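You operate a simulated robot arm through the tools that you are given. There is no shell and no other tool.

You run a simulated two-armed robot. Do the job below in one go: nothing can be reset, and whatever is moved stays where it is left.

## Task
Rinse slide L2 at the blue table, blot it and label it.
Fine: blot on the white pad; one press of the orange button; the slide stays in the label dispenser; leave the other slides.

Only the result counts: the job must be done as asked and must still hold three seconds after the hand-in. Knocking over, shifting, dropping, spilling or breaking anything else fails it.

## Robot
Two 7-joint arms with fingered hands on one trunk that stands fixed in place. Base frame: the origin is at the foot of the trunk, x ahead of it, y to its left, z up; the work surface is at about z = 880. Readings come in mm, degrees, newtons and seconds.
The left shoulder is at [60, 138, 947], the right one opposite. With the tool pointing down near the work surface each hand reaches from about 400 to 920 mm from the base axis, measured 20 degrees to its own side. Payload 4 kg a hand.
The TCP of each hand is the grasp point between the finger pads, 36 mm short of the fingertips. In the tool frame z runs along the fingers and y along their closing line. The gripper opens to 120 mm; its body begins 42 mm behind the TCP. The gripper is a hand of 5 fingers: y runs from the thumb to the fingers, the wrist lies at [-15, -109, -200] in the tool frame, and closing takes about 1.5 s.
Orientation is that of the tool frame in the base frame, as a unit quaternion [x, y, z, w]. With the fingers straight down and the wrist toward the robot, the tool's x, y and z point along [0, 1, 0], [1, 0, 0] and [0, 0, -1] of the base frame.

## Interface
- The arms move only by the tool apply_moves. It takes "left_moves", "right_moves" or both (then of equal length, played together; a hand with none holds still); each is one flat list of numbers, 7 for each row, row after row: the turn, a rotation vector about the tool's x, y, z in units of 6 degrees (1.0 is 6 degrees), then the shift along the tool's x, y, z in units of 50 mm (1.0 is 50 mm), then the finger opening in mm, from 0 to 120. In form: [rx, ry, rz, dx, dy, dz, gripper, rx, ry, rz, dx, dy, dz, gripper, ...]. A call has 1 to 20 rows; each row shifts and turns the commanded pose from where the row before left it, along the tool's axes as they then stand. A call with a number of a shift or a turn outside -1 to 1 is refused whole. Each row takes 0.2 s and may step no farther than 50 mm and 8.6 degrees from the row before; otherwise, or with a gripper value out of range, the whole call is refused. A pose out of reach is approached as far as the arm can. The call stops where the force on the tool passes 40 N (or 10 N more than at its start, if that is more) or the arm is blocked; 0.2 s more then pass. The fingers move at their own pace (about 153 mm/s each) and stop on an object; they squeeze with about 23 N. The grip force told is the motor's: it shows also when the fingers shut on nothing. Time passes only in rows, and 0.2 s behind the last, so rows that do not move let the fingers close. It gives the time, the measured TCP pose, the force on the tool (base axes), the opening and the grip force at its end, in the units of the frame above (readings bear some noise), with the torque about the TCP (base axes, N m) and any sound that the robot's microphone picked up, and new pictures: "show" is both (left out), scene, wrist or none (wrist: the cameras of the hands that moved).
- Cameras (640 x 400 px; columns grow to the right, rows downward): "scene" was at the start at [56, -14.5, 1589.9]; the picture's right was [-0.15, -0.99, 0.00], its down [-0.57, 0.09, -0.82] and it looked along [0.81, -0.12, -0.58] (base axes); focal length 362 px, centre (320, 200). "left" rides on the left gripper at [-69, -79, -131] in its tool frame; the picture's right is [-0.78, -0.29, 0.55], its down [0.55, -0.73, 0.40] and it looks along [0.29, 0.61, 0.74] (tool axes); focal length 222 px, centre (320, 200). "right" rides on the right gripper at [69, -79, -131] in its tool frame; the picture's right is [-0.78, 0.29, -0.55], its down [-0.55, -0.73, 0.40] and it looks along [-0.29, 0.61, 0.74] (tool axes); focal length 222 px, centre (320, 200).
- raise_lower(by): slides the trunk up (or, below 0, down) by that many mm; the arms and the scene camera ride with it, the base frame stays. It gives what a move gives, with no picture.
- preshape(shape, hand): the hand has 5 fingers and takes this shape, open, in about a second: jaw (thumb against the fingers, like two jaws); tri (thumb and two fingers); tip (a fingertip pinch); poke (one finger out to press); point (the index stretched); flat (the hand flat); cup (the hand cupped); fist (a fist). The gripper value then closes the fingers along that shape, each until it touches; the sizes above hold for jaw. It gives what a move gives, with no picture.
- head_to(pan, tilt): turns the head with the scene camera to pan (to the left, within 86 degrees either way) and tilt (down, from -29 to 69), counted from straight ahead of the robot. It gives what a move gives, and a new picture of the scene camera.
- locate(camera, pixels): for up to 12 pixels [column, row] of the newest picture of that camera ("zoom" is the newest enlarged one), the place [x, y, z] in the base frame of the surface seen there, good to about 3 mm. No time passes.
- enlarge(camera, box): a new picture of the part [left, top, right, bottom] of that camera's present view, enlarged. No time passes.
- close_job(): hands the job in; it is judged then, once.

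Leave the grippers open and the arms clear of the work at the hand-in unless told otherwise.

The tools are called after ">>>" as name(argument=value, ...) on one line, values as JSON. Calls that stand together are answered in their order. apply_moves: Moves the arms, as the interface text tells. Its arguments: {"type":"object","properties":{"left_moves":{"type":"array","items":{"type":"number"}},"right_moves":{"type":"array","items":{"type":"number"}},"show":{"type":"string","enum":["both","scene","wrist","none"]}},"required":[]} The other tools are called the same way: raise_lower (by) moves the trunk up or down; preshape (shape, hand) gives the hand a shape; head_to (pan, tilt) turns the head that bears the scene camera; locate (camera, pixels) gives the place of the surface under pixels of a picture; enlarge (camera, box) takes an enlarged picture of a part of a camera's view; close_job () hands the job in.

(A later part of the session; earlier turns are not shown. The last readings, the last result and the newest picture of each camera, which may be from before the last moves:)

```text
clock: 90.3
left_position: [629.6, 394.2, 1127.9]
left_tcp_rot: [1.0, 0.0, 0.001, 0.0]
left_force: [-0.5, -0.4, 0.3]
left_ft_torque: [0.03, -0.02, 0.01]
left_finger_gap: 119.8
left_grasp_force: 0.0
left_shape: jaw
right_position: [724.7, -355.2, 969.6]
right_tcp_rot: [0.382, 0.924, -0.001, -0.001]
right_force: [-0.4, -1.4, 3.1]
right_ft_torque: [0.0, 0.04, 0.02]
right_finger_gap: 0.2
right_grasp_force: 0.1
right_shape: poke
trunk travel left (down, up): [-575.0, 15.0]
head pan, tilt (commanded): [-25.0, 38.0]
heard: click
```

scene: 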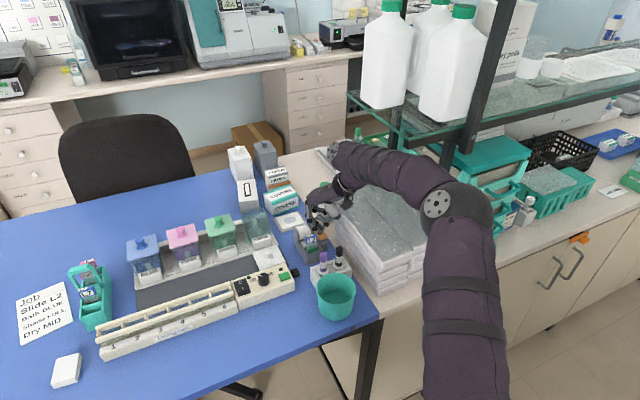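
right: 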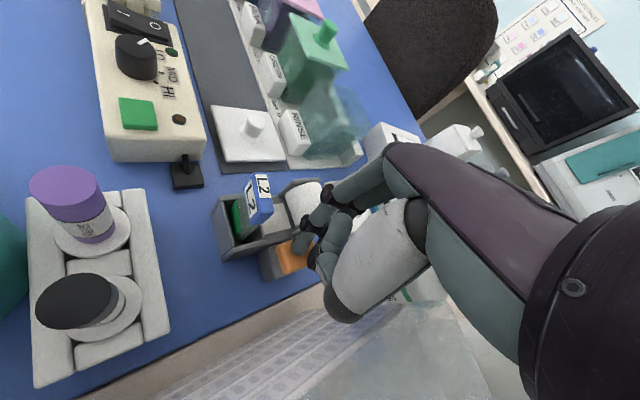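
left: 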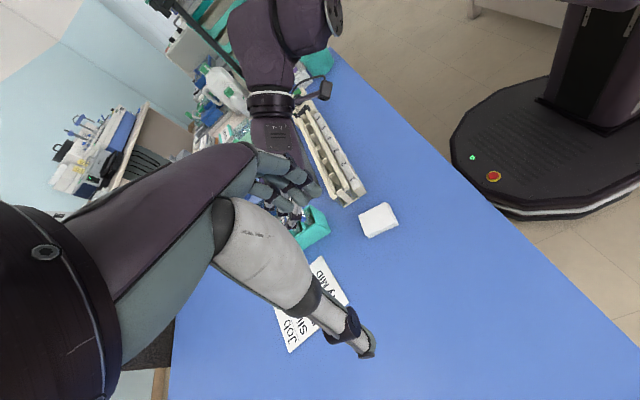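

A click was heard: the button is pressed once. I lift straight up and look at the result.

>>> apply_moves(right_moves=[0, 0, 0, 0, 0, -0.3, 0, 0, 0, 0, 0, 0, -0.6, 0, 0, 0, 0, 0, 0, -0.8, 0, 0, 0, 0, 0, 0, -0.8, 0, 0, 0, 0, 0, 0, -0.8, 0, 0, 0, 0, 0, 0, -0.6, 0], show="both")

>>> enlarge(camera="scene", box=[285, 205, 345, 275])

>>> enlarge(camera="right", box=[200, 190, 330, 310])

```text
clock: 91.7
left_position: [625.4, 394.9, 1132.9]
left_tcp_rot: [1.0, 0.001, 0.002, 0.0]
left_force: [-1.4, 1.1, 0.4]
left_ft_torque: [0.01, -0.05, 0.01]
left_finger_gap: 119.8
left_grasp_force: 0.0
left_shape: jaw
right_position: [723.6, -352.8, 1170.4]
right_tcp_rot: [0.379, 0.925, -0.001, 0.001]
right_force: [0.1, 0.0, -0.2]
right_ft_torque: [0.04, -0.04, 0.01]
right_finger_gap: 0.0
right_grasp_force: 0.0
right_shape: poke
trunk travel left (down, up): [-575.0, 15.0]
head pan, tilt (commanded): [-25.0, 38.0]
```

scene: 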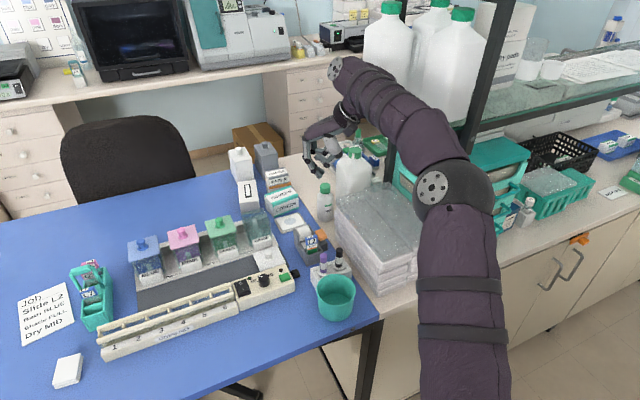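
right: 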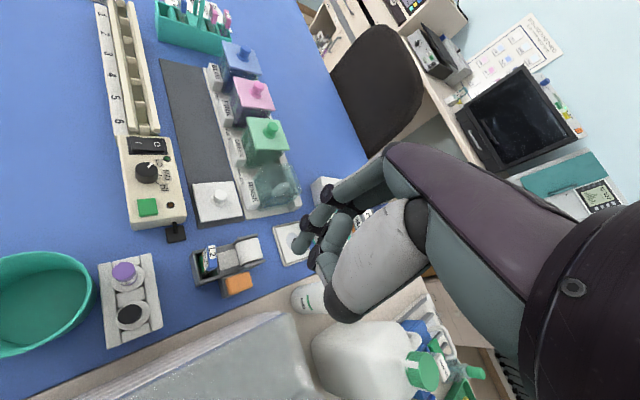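

```text
5.71 times, centred on (315, 240) of scene
```

zoom: 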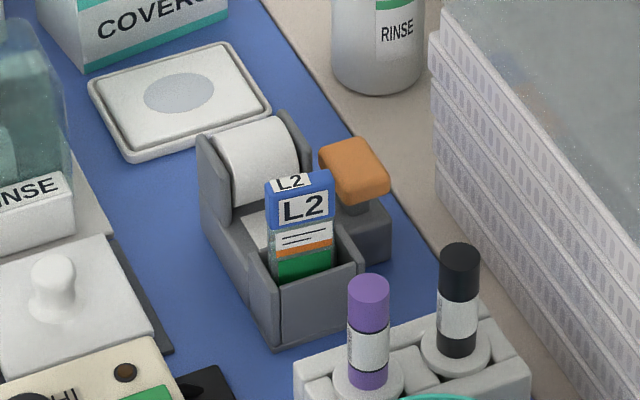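

```text
3.33 times, centred on (265, 250) of right
```

zoom: 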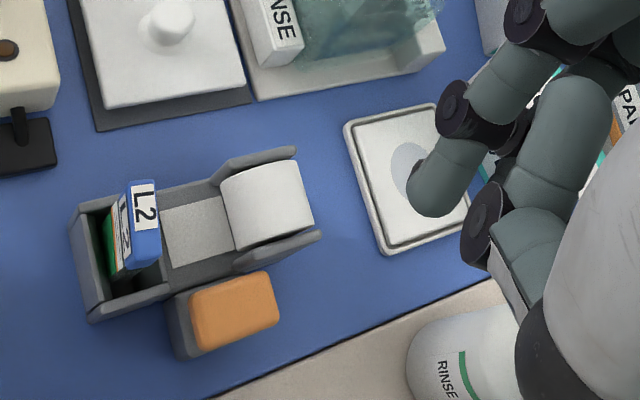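

A printed label with an orange stripe now sits on L2, and the slide stays in the dispenser. I open the right hand to jaw and retreat it up and back, clear of the work.

>>> preshape(hand="right", shape="jaw")

>>> apply_moves(right_moves=[0, 0, 0, 0, 0, -0.6, 120, 0, 0, 0, 0.537, -0.085, -0.2, 120, 0, 0, 0, 0.537, -0.085, -0.2, 120, 0, 0, 0, 0.537, -0.085, -0.2, 120, 0, 0, 0, 0.537, -0.085, -0.2, 120, 0, 0, 0, 0.537, -0.085, -0.2, 120, 0, 0, 0, 0, 0, 0, 120, 0, 0, 0, 0, 0, 0, 120], show="none")

>>> head_to(pan=-8.7, tilt=35.3)

>>> enlarge(camera="scene", box=[120, 220, 240, 340])

>>> enlarge(camera="scene", box=[320, 210, 460, 330])

```text
clock: 92.6
left_position: [629.4, 394.2, 1128.6]
left_tcp_rot: [1.0, 0.0, 0.0, 0.0]
left_force: [0.8, -0.4, -0.6]
left_ft_torque: [0.02, 0.0, -0.01]
left_finger_gap: 119.9
left_grasp_force: 0.0
left_shape: jaw
right_position: [725.1, -354.9, 1163.1]
right_tcp_rot: [0.382, 0.924, 0.0, -0.001]
right_force: [0.3, -0.4, 0.4]
right_ft_torque: [0.01, 0.0, -0.01]
right_finger_gap: 120.1
right_grasp_force: 0.0
right_shape: jaw
trunk travel left (down, up): [-575.0, 15.0]
head pan, tilt (commanded): [-25.0, 38.0]
```

```text
clock: 94.4
left_position: [629.0, 393.9, 1128.2]
left_tcp_rot: [1.0, 0.0, 0.0, 0.0]
left_force: [0.4, -0.2, -0.4]
left_ft_torque: [0.02, 0.01, -0.02]
left_finger_gap: 119.6
left_grasp_force: 0.2
left_shape: jaw
right_position: [615.0, -273.8, 1245.6]
right_tcp_rot: [0.382, 0.924, -0.001, -0.001]
right_force: [0.6, -0.4, 0.1]
right_ft_torque: [0.02, -0.03, 0.03]
right_finger_gap: 120.1
right_grasp_force: 0.0
right_shape: jaw
trunk travel left (down, up): [-575.0, 15.0]
head pan, tilt (commanded): [-25.0, 38.0]
```

```text
clock: 95.2
left_position: [630.1, 394.3, 1128.0]
left_tcp_rot: [1.0, 0.0, 0.0, 0.0]
left_force: [-0.5, 0.5, -0.4]
left_ft_torque: [-0.01, -0.01, 0.02]
left_finger_gap: 120.1
left_grasp_force: 0.2
left_shape: jaw
right_position: [616.5, -273.9, 1244.4]
right_tcp_rot: [0.382, 0.924, 0.0, -0.002]
right_force: [-0.2, 0.4, -0.5]
right_ft_torque: [-0.01, 0.02, 0.02]
right_finger_gap: 119.8
right_grasp_force: 0.1
right_shape: jaw
trunk travel left (down, up): [-575.0, 15.0]
head pan, tilt (commanded): [-8.7, 35.3]
```

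scene: 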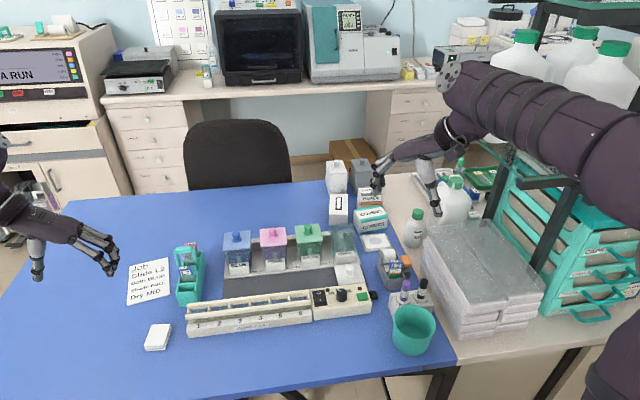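

```text
3.33 times, centred on (180, 280) of scene
```

zoom: 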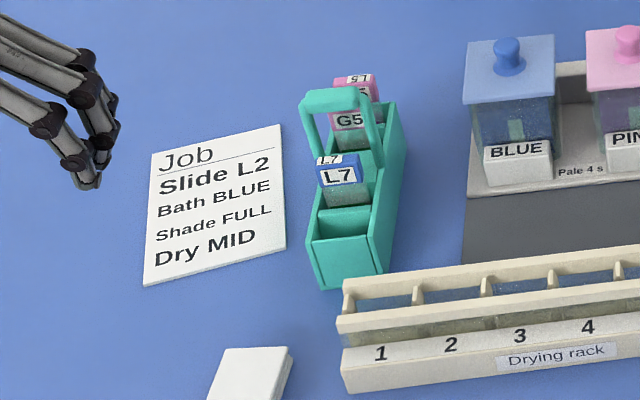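

```text
3.33 times, centred on (390, 270) of scene
```

zoom: 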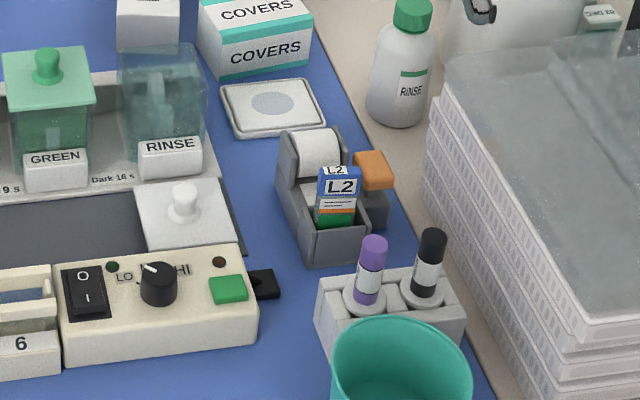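

The label is on L2 in the dispenser. Now I check the slide rack, which I nudged earlier, and measure how far it sits from its first place.

>>> enlarge(camera="scene", box=[165, 235, 215, 315])

```text
5.00 times, centred on (190, 275) of scene
```

zoom: 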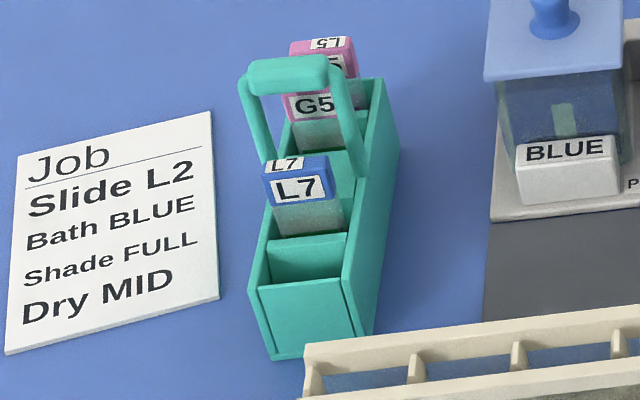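

>>> locate(camera="zoom", pixels=[[262, 288], [338, 280], [300, 320], [255, 330], [345, 325], [290, 70], [270, 75], [325, 72], [265, 190], [325, 190], [360, 85], [375, 85]])

>>> locate(camera="zoom", pixels=[[280, 340], [330, 335], [268, 170], [322, 170], [300, 185], [292, 105], [330, 105], [215, 295], [208, 115], [20, 155], [395, 150], [355, 150]])

```text
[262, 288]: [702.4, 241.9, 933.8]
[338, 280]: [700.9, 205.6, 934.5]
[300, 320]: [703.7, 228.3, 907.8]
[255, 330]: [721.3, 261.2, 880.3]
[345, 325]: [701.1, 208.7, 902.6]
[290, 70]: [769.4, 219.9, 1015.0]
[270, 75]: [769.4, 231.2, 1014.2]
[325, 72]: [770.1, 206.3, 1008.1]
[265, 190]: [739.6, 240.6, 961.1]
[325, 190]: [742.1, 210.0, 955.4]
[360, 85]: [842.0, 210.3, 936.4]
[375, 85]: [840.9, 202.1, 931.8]
```

```text
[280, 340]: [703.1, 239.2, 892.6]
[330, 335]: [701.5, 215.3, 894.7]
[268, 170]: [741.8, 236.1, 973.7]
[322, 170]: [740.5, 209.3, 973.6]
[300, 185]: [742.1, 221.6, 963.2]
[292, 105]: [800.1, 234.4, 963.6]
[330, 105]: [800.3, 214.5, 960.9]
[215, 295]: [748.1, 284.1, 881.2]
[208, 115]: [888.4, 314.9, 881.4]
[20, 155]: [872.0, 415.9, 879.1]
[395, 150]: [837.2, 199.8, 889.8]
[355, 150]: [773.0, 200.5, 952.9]
```

The rack (with L7, G5 and L5) sits about 8.5 mm nearer to me than at the start. I want to push it back gently with the left hand, so I measure the free space in front of it.

>>> locate(camera="zoom", pixels=[[308, 350], [312, 365], [320, 395], [330, 345], [360, 340], [305, 375], [303, 345], [400, 335], [340, 395], [290, 385], [150, 330], [60, 350]])

>>> locate(camera="scene", pixels=[[150, 326], [171, 326], [166, 349], [146, 349], [157, 338], [187, 312], [188, 330], [190, 336], [200, 325], [187, 318], [195, 310], [172, 330]])

```text
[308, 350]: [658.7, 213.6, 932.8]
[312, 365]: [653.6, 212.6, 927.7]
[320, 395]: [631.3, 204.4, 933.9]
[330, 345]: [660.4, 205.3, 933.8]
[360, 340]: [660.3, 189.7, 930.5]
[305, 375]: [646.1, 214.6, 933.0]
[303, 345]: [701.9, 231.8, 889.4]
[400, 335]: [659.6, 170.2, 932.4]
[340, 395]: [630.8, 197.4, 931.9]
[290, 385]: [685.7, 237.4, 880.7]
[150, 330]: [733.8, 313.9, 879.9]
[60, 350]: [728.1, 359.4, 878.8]
```

```text
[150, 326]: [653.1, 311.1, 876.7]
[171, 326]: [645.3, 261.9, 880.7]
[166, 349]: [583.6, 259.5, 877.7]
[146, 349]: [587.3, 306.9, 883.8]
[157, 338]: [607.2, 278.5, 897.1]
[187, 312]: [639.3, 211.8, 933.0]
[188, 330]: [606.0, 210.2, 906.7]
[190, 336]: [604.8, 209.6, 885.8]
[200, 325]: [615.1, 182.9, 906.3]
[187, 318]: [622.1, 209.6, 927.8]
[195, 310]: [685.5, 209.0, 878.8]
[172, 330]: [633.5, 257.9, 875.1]
```

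In front of the rack there is free space at x 661–701. I'll use the left hand's poke finger, with the hand turned so the other fingers trail toward me. First I turn the left hand in place, up high.

>>> apply_moves(left_moves=[0, 0, -1, 0, 0, 0, 120, 0, 0, -1, 0, 0, 0, 120, 0, 0, -1, 0, 0, 0, 120, 0, 0, -1, 0, 0, 0, 120, 0, 0, -1, 0, 0, 0, 120, 0, 0, -1, 0, 0, 0, 120, 0, 0, -1, 0, 0, 0, 120, 0, 0, -1, 0, 0, 0, 120, 0, 0, -1, 0, 0, 0, 120, 0, 0, -1, 0, 0, 0, 120, 0, 0, -1, 0, 0, 0, 120, 0, 0, -1, 0, 0, 0, 120, 0, 0, -1, 0, 0, 0, 120, 0, 0, -1, 0, 0, 0, 120, 0, 0, -1, 0, 0, 0, 120], show="none")

>>> apply_moves(left_moves=[0, 0, -1, 0, 0, 0, 120, 0, 0, -1, 0, 0, 0, 120, 0, 0, -1, 0, 0, 0, 120, 0, 0, -1, 0, 0, 0, 120, 0, 0, -1, 0, 0, 0, 120, 0, 0, -1, 0, 0, 0, 120, 0, 0, -1, 0, 0, 0, 120, 0, 0, -1, 0, 0, 0, 120, 0, 0, -1, 0, 0, 0, 120, 0, 0, -1, 0, 0, 0, 120, 0, 0, -1, 0, 0, 0, 120, 0, 0, -1, 0, 0, 0, 120, 0, 0, -1, 0, 0, 0, 120, 0, 0, -1, 0, 0, 0, 120, 0, 0, -1, 0, 0, 0, 120], show="both")

```text
clock: 98.4
left_position: [629.3, 392.3, 1128.8]
left_tcp_rot: [0.707, 0.707, 0.0, 0.0]
left_force: [0.2, -0.1, 0.2]
left_ft_torque: [-0.01, -0.02, 0.01]
left_finger_gap: 119.7
left_grasp_force: 0.1
left_shape: jaw
right_position: [615.5, -274.4, 1244.2]
right_tcp_rot: [0.382, 0.924, 0.0, -0.001]
right_force: [0.1, -0.1, 0.6]
right_ft_torque: [-0.01, 0.0, -0.03]
right_finger_gap: 120.1
right_grasp_force: 0.1
right_shape: jaw
trunk travel left (down, up): [-575.0, 15.0]
head pan, tilt (commanded): [-8.7, 35.3]
```

```text
clock: 101.6
left_position: [629.1, 393.4, 1129.2]
left_tcp_rot: [-0.001, 1.0, 0.0, -0.001]
left_force: [0.9, 0.2, -0.4]
left_ft_torque: [0.02, -0.01, 0.03]
left_finger_gap: 120.0
left_grasp_force: 0.1
left_shape: jaw
right_position: [616.9, -273.8, 1243.9]
right_tcp_rot: [0.382, 0.924, 0.0, -0.001]
right_force: [0.4, 0.0, -0.2]
right_ft_torque: [-0.01, -0.01, 0.01]
right_finger_gap: 120.1
right_grasp_force: 0.0
right_shape: jaw
trunk travel left (down, up): [-575.0, 15.0]
head pan, tilt (commanded): [-8.7, 35.3]
```

scene: 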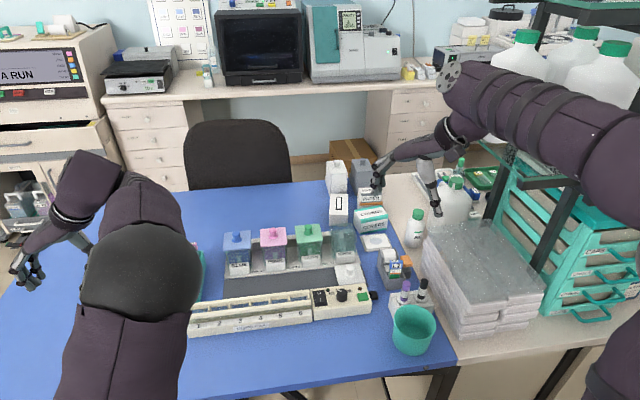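
left: 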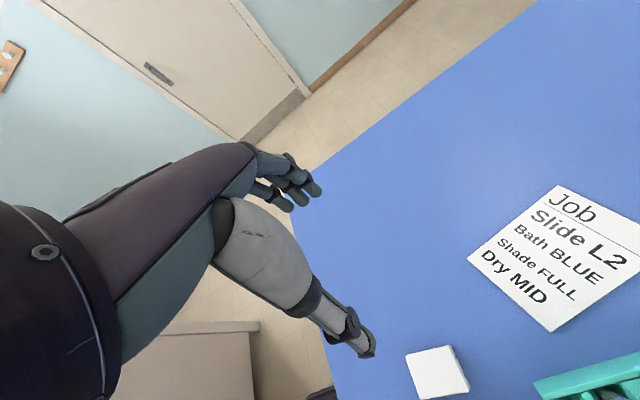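

The left hand is turned. I make its poke shape and bring it toward the space in front of the rack at height.

>>> preshape(hand="left", shape="poke")

>>> apply_moves(left_moves=[0, 0, 0, -0.1, -0.7, 0, 0, 0, 0, 0, -0.1, -0.7, 0, 0, 0, 0, 0, -0.1, -0.7, 0, 0, 0, 0, 0, -0.1, -0.6, 0.2, 0, 0, 0, 0, -0.2, -0.6, 0.4, 0, 0, 0, 0, -0.2, 0, 0.6, 0, 0, 0, 0, 0, 0, 0.4, 0, 0, 0, 0, 0, 0, 0, 0], show="both")

>>> enlarge(camera="left", box=[220, 120, 640, 400])

```text
clock: 102.5
left_position: [629.6, 393.0, 1128.7]
left_tcp_rot: [0.001, 1.0, 0.0, 0.0]
left_force: [0.1, -0.5, 0.7]
left_ft_torque: [0.02, -0.01, 0.0]
left_finger_gap: 0.0
left_grasp_force: 0.0
left_shape: poke
right_position: [616.0, -273.7, 1244.2]
right_tcp_rot: [0.382, 0.924, 0.0, -0.002]
right_force: [-0.2, -0.2, 0.8]
right_ft_torque: [0.0, 0.01, -0.03]
right_finger_gap: 119.9
right_grasp_force: 0.0
right_shape: jaw
trunk travel left (down, up): [-575.0, 15.0]
head pan, tilt (commanded): [-8.7, 35.3]
```

```text
clock: 104.3
left_position: [670.0, 229.3, 1047.0]
left_tcp_rot: [0.0, 1.0, -0.001, 0.0]
left_force: [0.0, 0.6, -0.4]
left_ft_torque: [-0.03, 0.05, 0.0]
left_finger_gap: 0.0
left_grasp_force: 0.0
left_shape: poke
right_position: [616.0, -274.1, 1244.7]
right_tcp_rot: [0.382, 0.924, -0.001, -0.001]
right_force: [-0.2, 0.3, 0.0]
right_ft_torque: [-0.01, -0.03, 0.0]
right_finger_gap: 119.9
right_grasp_force: 0.1
right_shape: jaw
trunk travel left (down, up): [-575.0, 15.0]
head pan, tilt (commanded): [-8.7, 35.3]
```

scene: 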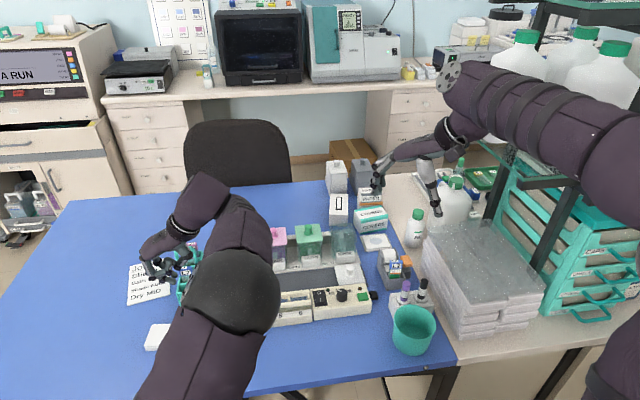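
left: 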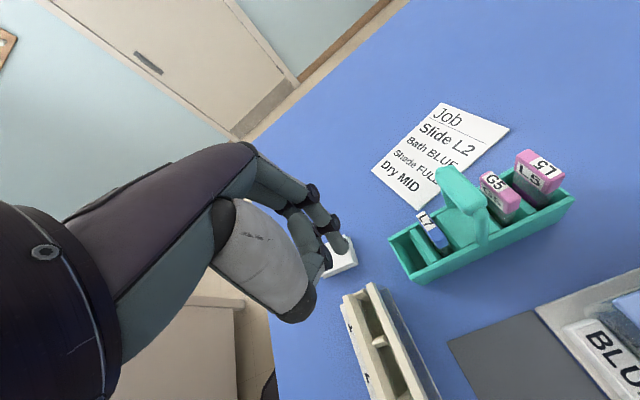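

```text
1.43 times, centred on (430, 260) of left
```

zoom: 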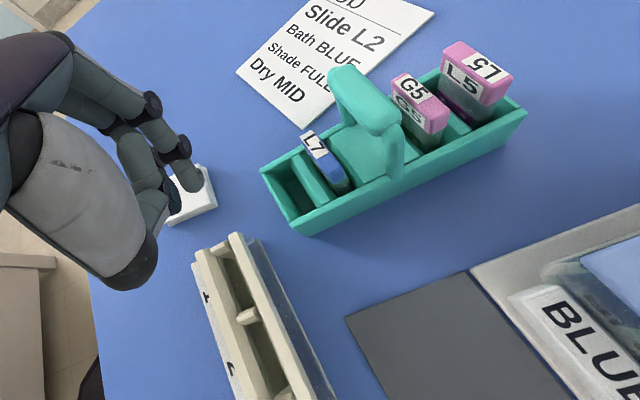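

An excellent view: the poke finger is at (345,243) and the rack's front wall at (405,260) in the left camera. I locate the finger tip, the rack and the drying rack.

>>> locate(camera="zoom", pixels=[[197, 183], [190, 165], [175, 200], [180, 150], [155, 100], [150, 230], [130, 280], [270, 175], [290, 225], [262, 172], [238, 238], [200, 260]])

>>> locate(camera="zoom", pixels=[[298, 230], [268, 168], [330, 70], [390, 120], [345, 185], [310, 140], [520, 110], [430, 115], [485, 75], [300, 150], [265, 190], [280, 205]])

```text
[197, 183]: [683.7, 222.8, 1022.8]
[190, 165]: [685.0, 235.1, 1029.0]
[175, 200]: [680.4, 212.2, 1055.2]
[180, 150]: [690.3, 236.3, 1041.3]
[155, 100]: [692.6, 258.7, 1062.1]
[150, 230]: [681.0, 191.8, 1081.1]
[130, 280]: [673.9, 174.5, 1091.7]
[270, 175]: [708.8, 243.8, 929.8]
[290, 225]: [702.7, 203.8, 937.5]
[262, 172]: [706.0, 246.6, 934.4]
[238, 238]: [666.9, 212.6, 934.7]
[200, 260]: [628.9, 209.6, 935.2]
```

```text
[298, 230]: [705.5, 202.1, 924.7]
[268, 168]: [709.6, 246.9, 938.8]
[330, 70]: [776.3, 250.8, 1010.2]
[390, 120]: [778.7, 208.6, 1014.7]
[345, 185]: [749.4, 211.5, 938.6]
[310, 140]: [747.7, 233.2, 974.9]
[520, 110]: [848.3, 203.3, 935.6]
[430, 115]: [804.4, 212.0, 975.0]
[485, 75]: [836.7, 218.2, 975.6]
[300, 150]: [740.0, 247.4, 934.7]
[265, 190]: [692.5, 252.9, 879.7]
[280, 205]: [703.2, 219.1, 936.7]
```

The finger's leading side is about 14–20 mm ahead of the TCP. I place it at (679,225) and lower it in front of the rack's front wall, about 3 mm short of touching.

>>> apply_moves(left_moves=[0, 0, 0, -0.18, -0.08, 0, 0, 0, 0, 0, 0, 0, 0.5, 0, 0, 0, 0, 0, 0, 0.5, 0, 0, 0, 0, 0, 0, 0.5, 0, 0, 0, 0, 0, 0, 0.3, 0, 0, 0, 0, 0, 0, 0, 0, 0, 0, 0, 0, 0, 0, 0], show="wrist")

>>> enlarge(camera="left", box=[260, 150, 460, 330])

```text
clock: 105.9
left_position: [678.3, 224.8, 958.2]
left_tcp_rot: [0.0, 1.0, 0.0, 0.0]
left_force: [0.9, -0.2, -0.4]
left_ft_torque: [-0.03, 0.01, 0.0]
left_finger_gap: 0.0
left_grasp_force: 0.2
left_shape: poke
right_position: [616.2, -275.1, 1244.5]
right_tcp_rot: [0.382, 0.924, -0.001, -0.002]
right_force: [0.2, -0.3, -0.8]
right_ft_torque: [-0.02, -0.02, 0.0]
right_finger_gap: 120.2
right_grasp_force: 0.1
right_shape: jaw
trunk travel left (down, up): [-575.0, 15.0]
head pan, tilt (commanded): [-8.7, 35.3]
```

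left: 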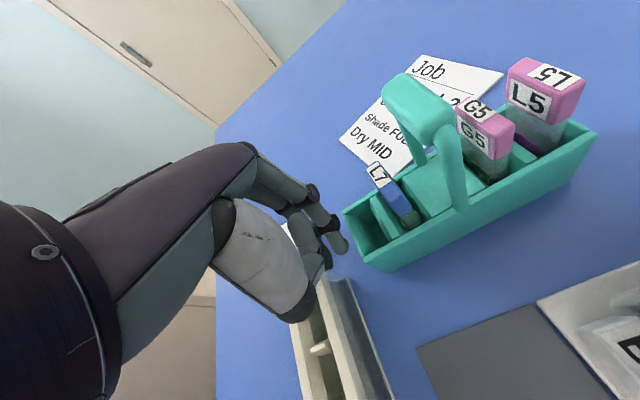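

```text
2.22 times, centred on (360, 240) of left
```

zoom: 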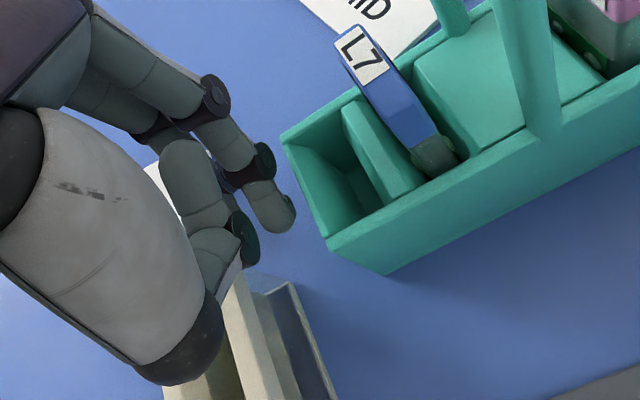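

>>> locate(camera="zoom", pixels=[[284, 142], [328, 243], [305, 190], [285, 215], [292, 205], [270, 160], [215, 95], [245, 240], [255, 262], [240, 285], [285, 287], [205, 370]])

```text
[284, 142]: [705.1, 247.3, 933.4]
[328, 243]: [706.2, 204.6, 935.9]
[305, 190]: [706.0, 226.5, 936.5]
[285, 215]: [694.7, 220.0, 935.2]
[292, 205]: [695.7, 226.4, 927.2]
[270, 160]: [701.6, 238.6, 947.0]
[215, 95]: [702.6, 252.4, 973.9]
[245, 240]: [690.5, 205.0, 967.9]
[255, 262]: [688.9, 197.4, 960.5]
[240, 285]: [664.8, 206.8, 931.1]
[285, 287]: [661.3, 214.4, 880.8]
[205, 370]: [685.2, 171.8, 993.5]
```

The finger joint would push off-centre and could twist the rack. A natural hand yaw puts two fingertips side by side, which gives a straighter push. I raise the hand and turn it 90°.

>>> apply_moves(left_moves=[0, 0, 0, 0.1, 0, 0, 0, 0, 0, 0, 0.1, 0, -0.8, 0, 0, 0, 0, 0, 0, -0.9, 0, 0, 0, 0, 0, 0, -0.9, 0, 0, 0, 1, 0, 0, 0, 0, 0, 0, 1, 0, 0, 0, 0, 0, 0, 1, 0, 0, 0, 0, 0, 0, 1, 0, 0, 0, 0, 0, 0, 1, 0, 0, 0, 0, 0, 0, 1, 0, 0, 0, 0, 0, 0, 1, 0, 0, 0, 0, 0, 0, 1, 0, 0, 0, 0, 0, 0, 1, 0, 0, 0, 0, 0, 0, 1, 0, 0, 0, 0, 0, 0, 1, 0, 0, 0, 0, 0, 0, 1, 0, 0, 0, 0, 0, 0, 1, 0, 0, 0, 0, 0, 0, 1, 0, 0, 0, 0, 0, 0, 1, 0, 0, 0, 0], show="both")

>>> enlarge(camera="left", box=[200, 80, 480, 340])

```text
clock: 109.9
left_position: [667.7, 224.7, 1089.4]
left_tcp_rot: [0.708, 0.706, 0.0, 0.0]
left_force: [0.4, -0.1, 0.1]
left_ft_torque: [0.01, 0.01, 0.01]
left_finger_gap: 0.0
left_grasp_force: 0.1
left_shape: poke
right_position: [615.7, -273.6, 1243.7]
right_tcp_rot: [0.382, 0.924, -0.002, -0.001]
right_force: [0.0, 0.3, 0.7]
right_ft_torque: [-0.03, 0.01, -0.02]
right_finger_gap: 119.8
right_grasp_force: 0.1
right_shape: jaw
trunk travel left (down, up): [-575.0, 15.0]
head pan, tilt (commanded): [-8.7, 35.3]
```

scene: 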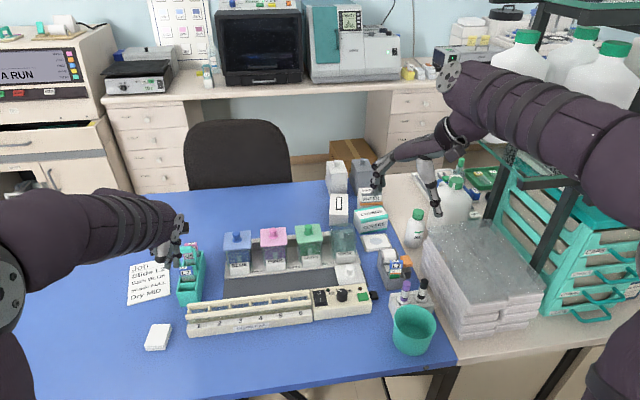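
left: 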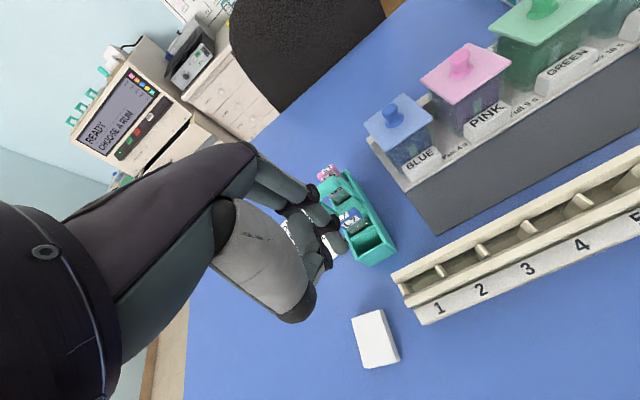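

```text
1.54 times, centred on (340, 210) of left
```

zoom: 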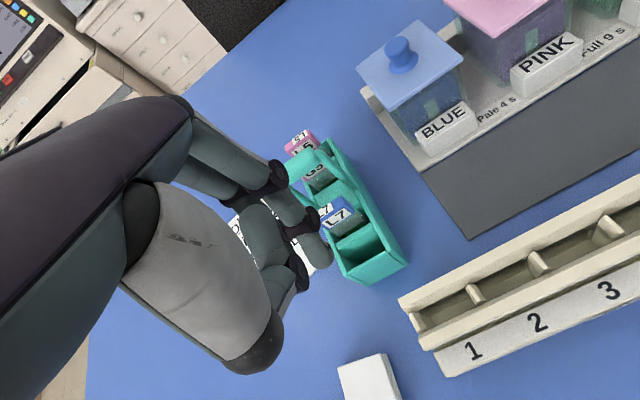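

>>> locate(camera="zoom", pixels=[[325, 262], [318, 248], [305, 225], [312, 218], [280, 178], [288, 170], [300, 270], [290, 290], [250, 365], [275, 330], [265, 215], [240, 225]])

>>> locate(camera="zoom", pixels=[[345, 275], [405, 262], [375, 270], [370, 285], [400, 270], [330, 225], [360, 215], [325, 150], [400, 300], [412, 330], [350, 365], [385, 360]])

```text
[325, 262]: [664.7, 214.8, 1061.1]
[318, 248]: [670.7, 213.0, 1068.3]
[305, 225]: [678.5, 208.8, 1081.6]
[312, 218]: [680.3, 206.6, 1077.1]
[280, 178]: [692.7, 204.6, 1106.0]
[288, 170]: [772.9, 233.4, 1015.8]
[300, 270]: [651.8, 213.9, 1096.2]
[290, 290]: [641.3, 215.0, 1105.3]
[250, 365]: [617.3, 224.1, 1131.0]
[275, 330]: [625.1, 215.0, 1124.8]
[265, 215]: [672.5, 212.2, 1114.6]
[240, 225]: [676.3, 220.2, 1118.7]
```

```text
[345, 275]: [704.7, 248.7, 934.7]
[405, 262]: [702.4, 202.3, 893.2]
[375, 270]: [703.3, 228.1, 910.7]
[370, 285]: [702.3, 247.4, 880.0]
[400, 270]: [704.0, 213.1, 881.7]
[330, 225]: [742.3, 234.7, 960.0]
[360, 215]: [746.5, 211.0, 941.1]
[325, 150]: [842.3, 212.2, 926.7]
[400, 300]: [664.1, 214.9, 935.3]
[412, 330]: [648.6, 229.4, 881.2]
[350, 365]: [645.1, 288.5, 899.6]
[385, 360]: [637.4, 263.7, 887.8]
```

The rack's front face is at x≈703 (originally about 709–710), with its centre at y≈225. I lower the left fingers in front of it to TCP z≈960, then check.

>>> apply_moves(left_moves=[0, 0, 0, 0.066, -0.054, 0, 0, 0, 0, 0, 0, 0, 0.65, 0, 0, 0, 0, 0, 0, 0.65, 0, 0, 0, 0, 0, 0, 0.65, 0, 0, 0, 0, 0, 0, 0.64, 0, 0, 0, 0, 0, 0, 0, 0, 0, 0, 0, 0, 0, 0, 0], show="both")

>>> enlarge(camera="left", box=[240, 110, 460, 300])

```text
clock: 111.5
left_position: [667.2, 229.6, 958.7]
left_tcp_rot: [0.707, 0.707, 0.0, 0.0]
left_force: [5.2, 2.9, 2.1]
left_ft_torque: [0.07, -0.17, 0.02]
left_finger_gap: 0.2
left_grasp_force: 0.0
left_shape: poke
right_position: [615.7, -274.1, 1243.1]
right_tcp_rot: [0.382, 0.924, 0.0, -0.002]
right_force: [-0.5, 0.0, 0.9]
right_ft_torque: [0.0, 0.0, 0.0]
right_finger_gap: 120.0
right_grasp_force: 0.0
right_shape: jaw
trunk travel left (down, up): [-575.0, 15.0]
head pan, tilt (commanded): [-8.7, 35.3]
```

scene: 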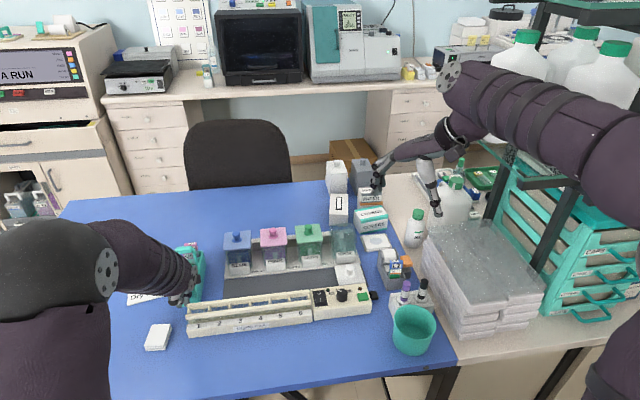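
left: 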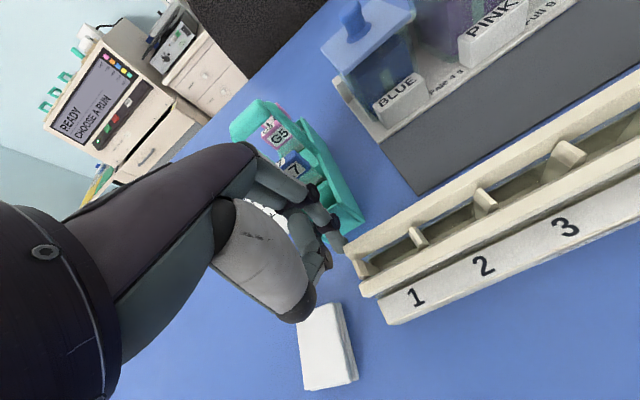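

```text
2.11 times, centred on (350, 205) of left
```

zoom: 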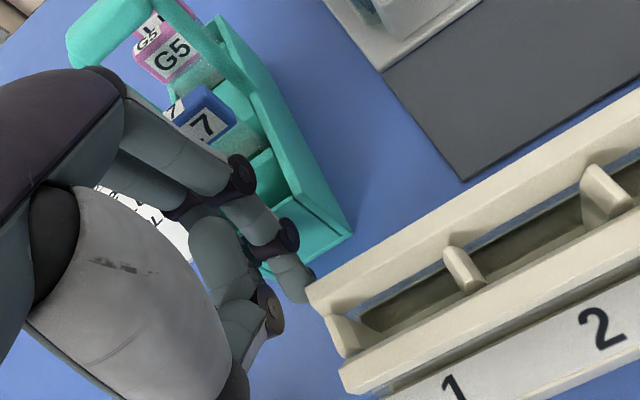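

A force of about 6 N: the index tip is brushing the drying rack's end. I go straight back up at once and check the drying rack.

>>> apply_moves(left_moves=[0, 0, 0, 0, 0, -0.3, 0, 0, 0, 0, 0, 0, -0.5, 0, 0, 0, 0, 0, 0, -0.5, 0, 0, 0, 0, 0, 0, 0, 0], show="both")

>>> enlarge(camera="left", box=[260, 110, 520, 330])

>>> enlarge(camera="scene", box=[150, 250, 330, 350])

```text
clock: 112.5
left_position: [667.8, 227.0, 1024.5]
left_tcp_rot: [0.707, 0.707, -0.001, -0.001]
left_force: [-0.7, 1.3, 0.4]
left_ft_torque: [0.01, -0.05, 0.0]
left_finger_gap: 0.1
left_grasp_force: 0.1
left_shape: poke
right_position: [616.0, -274.0, 1243.8]
right_tcp_rot: [0.382, 0.924, -0.001, -0.001]
right_force: [1.0, 0.0, 0.5]
right_ft_torque: [0.01, 0.02, -0.02]
right_finger_gap: 120.2
right_grasp_force: 0.1
right_shape: jaw
trunk travel left (down, up): [-575.0, 15.0]
head pan, tilt (commanded): [-8.7, 35.3]
```

scene: 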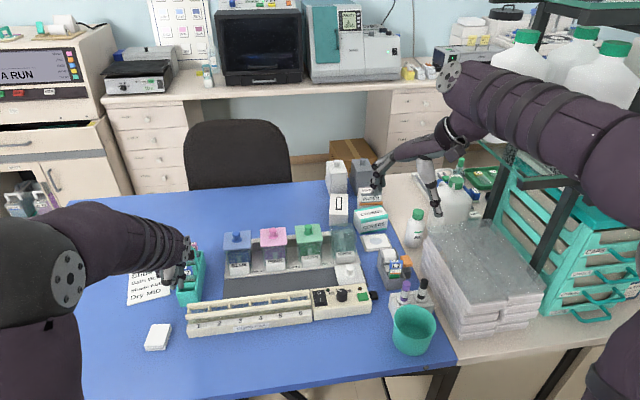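
left: 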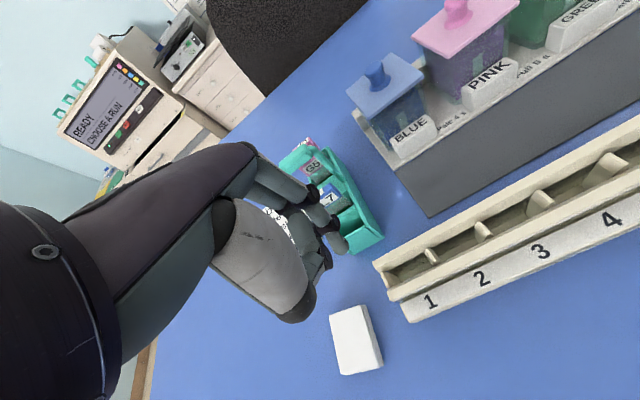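

```text
1.82 times, centred on (390, 220) of left
```

zoom: 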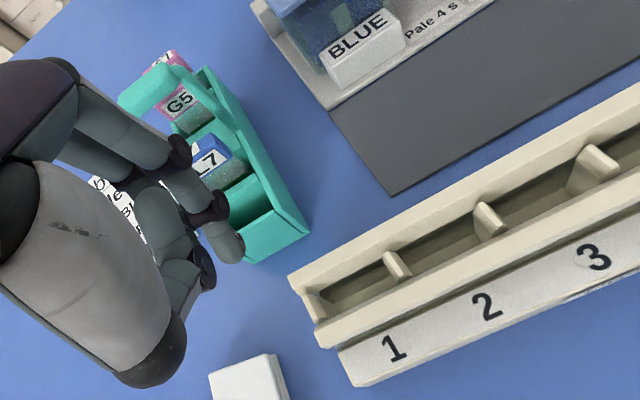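

```text
3.56 times, centred on (240, 300) of scene
```

zoom: 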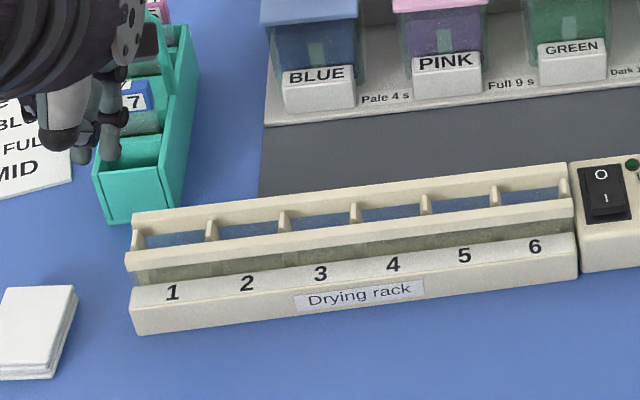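

>>> locate(camera="zoom", pixels=[[137, 216], [130, 256], [137, 328], [132, 290], [150, 222], [570, 170], [575, 270], [400, 180], [135, 235], [105, 168], [150, 165], [130, 170]])

>>> locate(camera="left", pixels=[[376, 264], [392, 300], [404, 318], [385, 285], [340, 245], [336, 238], [330, 225], [316, 195], [350, 253], [382, 238], [320, 265], [300, 318]])

```text
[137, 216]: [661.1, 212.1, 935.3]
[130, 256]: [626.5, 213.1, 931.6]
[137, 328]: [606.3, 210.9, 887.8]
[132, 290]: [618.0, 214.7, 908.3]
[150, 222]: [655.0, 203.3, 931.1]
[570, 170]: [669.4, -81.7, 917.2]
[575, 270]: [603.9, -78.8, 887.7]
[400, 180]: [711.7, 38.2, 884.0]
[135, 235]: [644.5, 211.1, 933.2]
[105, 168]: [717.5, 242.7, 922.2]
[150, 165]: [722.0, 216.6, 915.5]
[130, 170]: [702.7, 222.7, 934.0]
```

```text
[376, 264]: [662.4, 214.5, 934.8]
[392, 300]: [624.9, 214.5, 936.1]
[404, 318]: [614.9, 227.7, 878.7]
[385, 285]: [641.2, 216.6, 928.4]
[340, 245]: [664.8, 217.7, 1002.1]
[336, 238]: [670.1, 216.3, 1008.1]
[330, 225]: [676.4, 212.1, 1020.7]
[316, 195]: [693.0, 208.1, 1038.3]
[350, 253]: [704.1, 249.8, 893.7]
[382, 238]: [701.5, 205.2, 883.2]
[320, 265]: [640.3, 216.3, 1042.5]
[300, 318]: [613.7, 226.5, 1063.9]
```

The drying rack has not moved (end still near x≈661, y≈213). I shift the left hand to (679,232), so the fingers drop between the drying rack and the slide rack without touching, and lower again carefully.

>>> apply_moves(left_moves=[0, 0, 0, 0.1, 0.22, 0, 0, 0, 0, 0, 0, 0, 0.4, 0, 0, 0, 0, 0, 0, 0.4, 0, 0, 0, 0, 0, 0, 0.3, 0, 0, 0, 0, 0, 0, 0, 0, 0, 0, 0, 0, 0, 0, 0], show="wrist")

>>> enlarge(camera="left", box=[250, 130, 430, 300])

```text
clock: 113.9
left_position: [676.4, 233.1, 970.1]
left_tcp_rot: [0.707, 0.707, 0.001, 0.0]
left_force: [-0.2, 0.5, 0.9]
left_ft_torque: [-0.01, 0.01, 0.02]
left_finger_gap: 0.1
left_grasp_force: 0.0
left_shape: poke
right_position: [615.5, -274.3, 1244.2]
right_tcp_rot: [0.382, 0.924, -0.001, -0.001]
right_force: [0.0, 1.0, -0.5]
right_ft_torque: [-0.02, -0.01, -0.01]
right_finger_gap: 120.2
right_grasp_force: 0.0
right_shape: jaw
trunk travel left (down, up): [-575.0, 15.0]
head pan, tilt (commanded): [-8.7, 35.3]
```

left: 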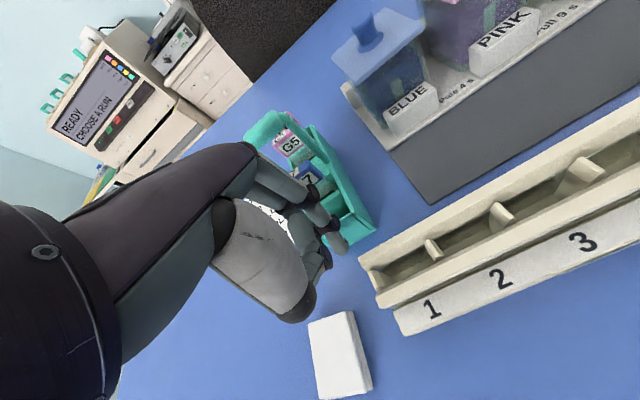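

```text
2.35 times, centred on (340, 215) of left
```

zoom: 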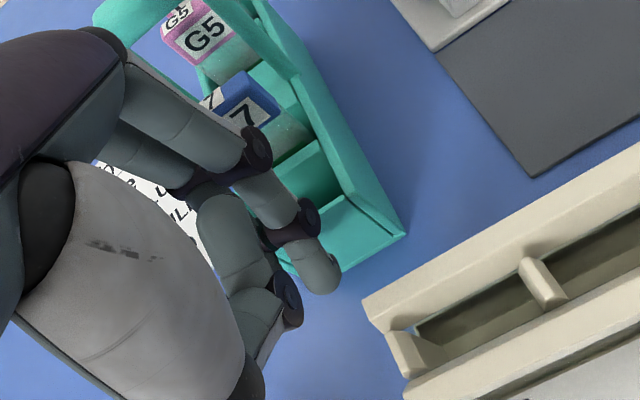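

>>> locate(camera="zoom", pixels=[[105, 40], [125, 60], [200, 110], [255, 140], [268, 160], [305, 215], [325, 270], [330, 285], [290, 295], [262, 100], [380, 310], [345, 265]])

```text
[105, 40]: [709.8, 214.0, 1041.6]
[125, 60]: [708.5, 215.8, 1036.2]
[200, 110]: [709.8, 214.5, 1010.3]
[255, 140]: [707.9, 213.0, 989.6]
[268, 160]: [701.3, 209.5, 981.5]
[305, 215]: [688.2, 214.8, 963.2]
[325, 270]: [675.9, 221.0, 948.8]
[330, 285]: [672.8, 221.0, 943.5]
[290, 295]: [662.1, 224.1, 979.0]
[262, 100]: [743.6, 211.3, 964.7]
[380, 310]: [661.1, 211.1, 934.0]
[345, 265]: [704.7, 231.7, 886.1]
```

No contact now. I lower another 25 mm so the finger joints face the rack's front wall.

>>> apply_moves(left_moves=[0, 0, 0, 0, 0, 0.25, 0, 0, 0, 0, 0, 0, 0.25, 0, 0, 0, 0, 0, 0, 0, 0], show="wrist")

>>> enlarge(camera="left", box=[250, 130, 430, 300])

```text
clock: 114.7
left_position: [677.0, 232.0, 943.9]
left_tcp_rot: [0.707, 0.708, 0.0, -0.001]
left_force: [-1.2, -0.7, -0.1]
left_ft_torque: [0.04, -0.03, 0.0]
left_finger_gap: 0.1
left_grasp_force: 0.2
left_shape: poke
right_position: [614.5, -274.7, 1245.2]
right_tcp_rot: [0.382, 0.924, -0.001, -0.001]
right_force: [-0.1, 0.3, -0.3]
right_ft_torque: [0.02, -0.01, -0.02]
right_finger_gap: 119.8
right_grasp_force: 0.1
right_shape: jaw
trunk travel left (down, up): [-575.0, 15.0]
head pan, tilt (commanded): [-8.7, 35.3]
```

left: 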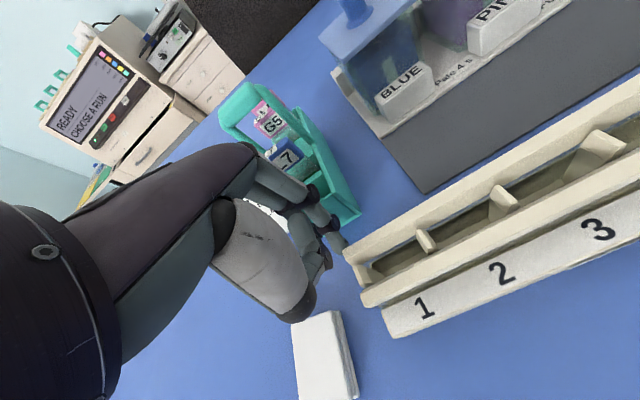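

```text
2.35 times, centred on (340, 215) of left
```

zoom: 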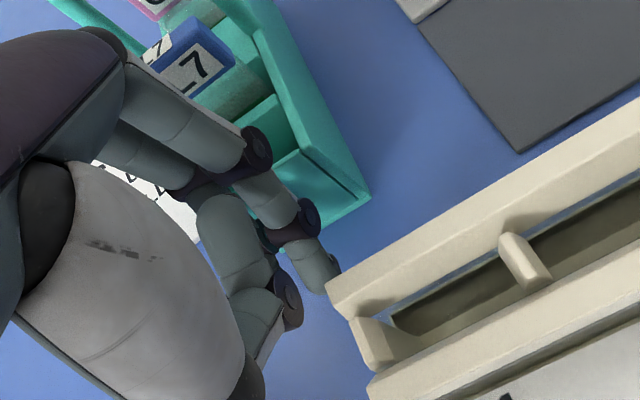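

No force. I now push forward in 2 mm steps, first 6 mm, checking the force.

>>> apply_moves(left_moves=[0, 0, 0, 0, 0.04, 0, 0, 0, 0, 0, 0, 0.04, 0, 0, 0, 0, 0, 0, 0.04, 0, 0, 0, 0, 0, 0, 0, 0, 0], show="wrist")

>>> locate(camera="left", pixels=[[358, 214], [352, 216], [345, 222], [340, 228], [330, 215], [336, 235], [345, 245], [320, 150], [285, 160], [262, 120], [350, 200], [355, 208]])

```text
clock: 115.7
left_position: [683.2, 233.4, 944.5]
left_tcp_rot: [0.707, 0.707, -0.001, 0.0]
left_force: [-0.3, 0.5, 1.9]
left_ft_torque: [0.01, 0.0, 0.06]
left_finger_gap: 0.0
left_grasp_force: 0.1
left_shape: poke
right_position: [615.9, -275.3, 1243.0]
right_tcp_rot: [0.381, 0.924, -0.001, -0.001]
right_force: [0.1, -0.5, -0.4]
right_ft_torque: [-0.02, 0.01, 0.01]
right_finger_gap: 119.9
right_grasp_force: 0.0
right_shape: jaw
trunk travel left (down, up): [-575.0, 15.0]
head pan, tilt (commanded): [-8.7, 35.3]
```

left: 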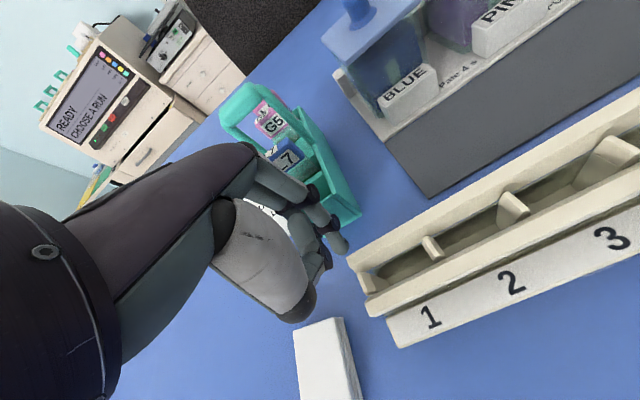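

```text
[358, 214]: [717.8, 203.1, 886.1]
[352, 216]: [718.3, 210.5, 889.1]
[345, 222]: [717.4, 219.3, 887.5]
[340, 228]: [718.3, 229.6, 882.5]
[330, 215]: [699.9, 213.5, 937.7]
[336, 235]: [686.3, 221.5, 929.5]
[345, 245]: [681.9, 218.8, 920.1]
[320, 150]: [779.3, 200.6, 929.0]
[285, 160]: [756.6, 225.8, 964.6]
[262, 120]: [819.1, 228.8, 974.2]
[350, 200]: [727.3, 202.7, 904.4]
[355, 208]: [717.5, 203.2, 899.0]
```

The rack now seems to be at x≈717, farther than planned. I check with the scene camera before doing anything else.

>>> head_to(pan=-5, tilt=38)

>>> enlarge(camera="scene", box=[140, 200, 260, 310])

>>> enlarge(camera="left", box=[210, 80, 390, 260])

```text
clock: 116.3
left_position: [682.8, 232.8, 945.5]
left_tcp_rot: [0.707, 0.707, 0.001, -0.001]
left_force: [0.1, 0.1, 0.0]
left_ft_torque: [0.01, -0.03, 0.02]
left_finger_gap: 0.0
left_grasp_force: 0.1
left_shape: poke
right_position: [616.3, -274.0, 1245.1]
right_tcp_rot: [0.383, 0.924, -0.001, 0.0]
right_force: [0.3, -0.2, -0.6]
right_ft_torque: [0.0, -0.03, -0.02]
right_finger_gap: 119.9
right_grasp_force: 0.1
right_shape: jaw
trunk travel left (down, up): [-575.0, 15.0]
head pan, tilt (commanded): [-5.0, 38.0]
```

scene: 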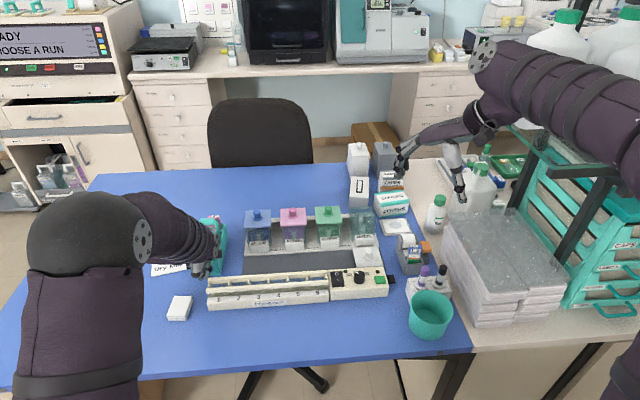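

```text
3.64 times, centred on (200, 255) of scene
```

zoom: 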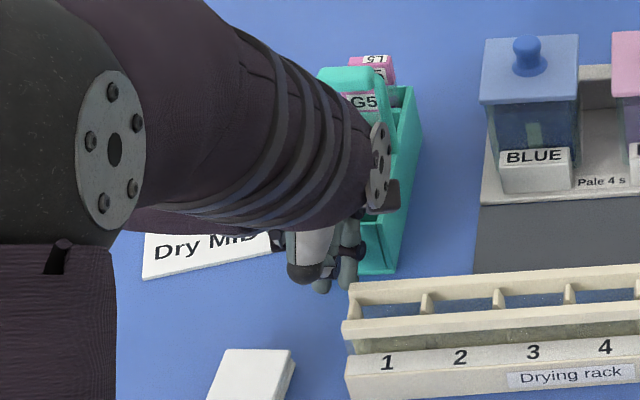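

```text
2.22 times, centred on (300, 170) of left
```

zoom: 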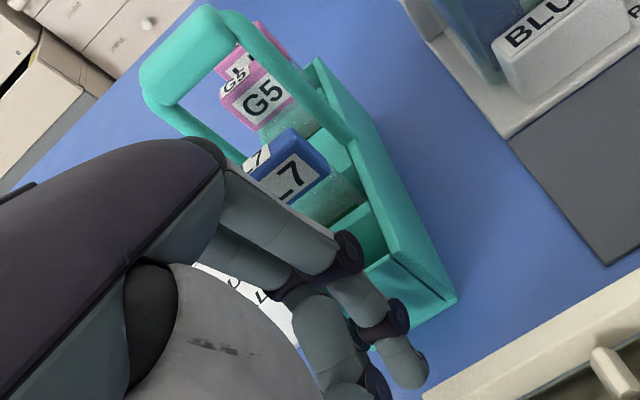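

>>> locate(camera="zoom", pixels=[[440, 300], [395, 235], [290, 180], [265, 100], [180, 60], [225, 40], [340, 110], [350, 180], [320, 60], [455, 300], [400, 345], [345, 250]])

>>> locate(camera="scene", pixels=[[200, 222], [194, 223], [209, 220], [201, 228], [214, 220], [213, 240], [207, 270], [203, 269], [206, 262], [203, 216], [201, 266], [210, 215]])

```text
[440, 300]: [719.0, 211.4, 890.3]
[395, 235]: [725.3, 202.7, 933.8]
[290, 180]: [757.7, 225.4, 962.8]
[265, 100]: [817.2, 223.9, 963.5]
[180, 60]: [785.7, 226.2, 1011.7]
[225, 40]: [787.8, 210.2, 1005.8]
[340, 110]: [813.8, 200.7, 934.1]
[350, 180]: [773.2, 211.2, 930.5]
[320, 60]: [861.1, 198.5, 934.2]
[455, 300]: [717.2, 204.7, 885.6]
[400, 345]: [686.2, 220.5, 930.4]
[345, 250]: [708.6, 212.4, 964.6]
```

```text
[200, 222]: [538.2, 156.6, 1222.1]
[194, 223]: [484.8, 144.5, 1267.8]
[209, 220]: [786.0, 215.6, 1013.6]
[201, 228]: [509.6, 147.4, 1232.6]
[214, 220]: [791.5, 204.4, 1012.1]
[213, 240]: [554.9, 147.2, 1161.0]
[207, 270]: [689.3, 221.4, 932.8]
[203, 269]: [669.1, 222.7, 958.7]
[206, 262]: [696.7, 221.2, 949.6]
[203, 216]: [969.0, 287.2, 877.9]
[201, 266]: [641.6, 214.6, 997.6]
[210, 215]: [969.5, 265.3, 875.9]
```

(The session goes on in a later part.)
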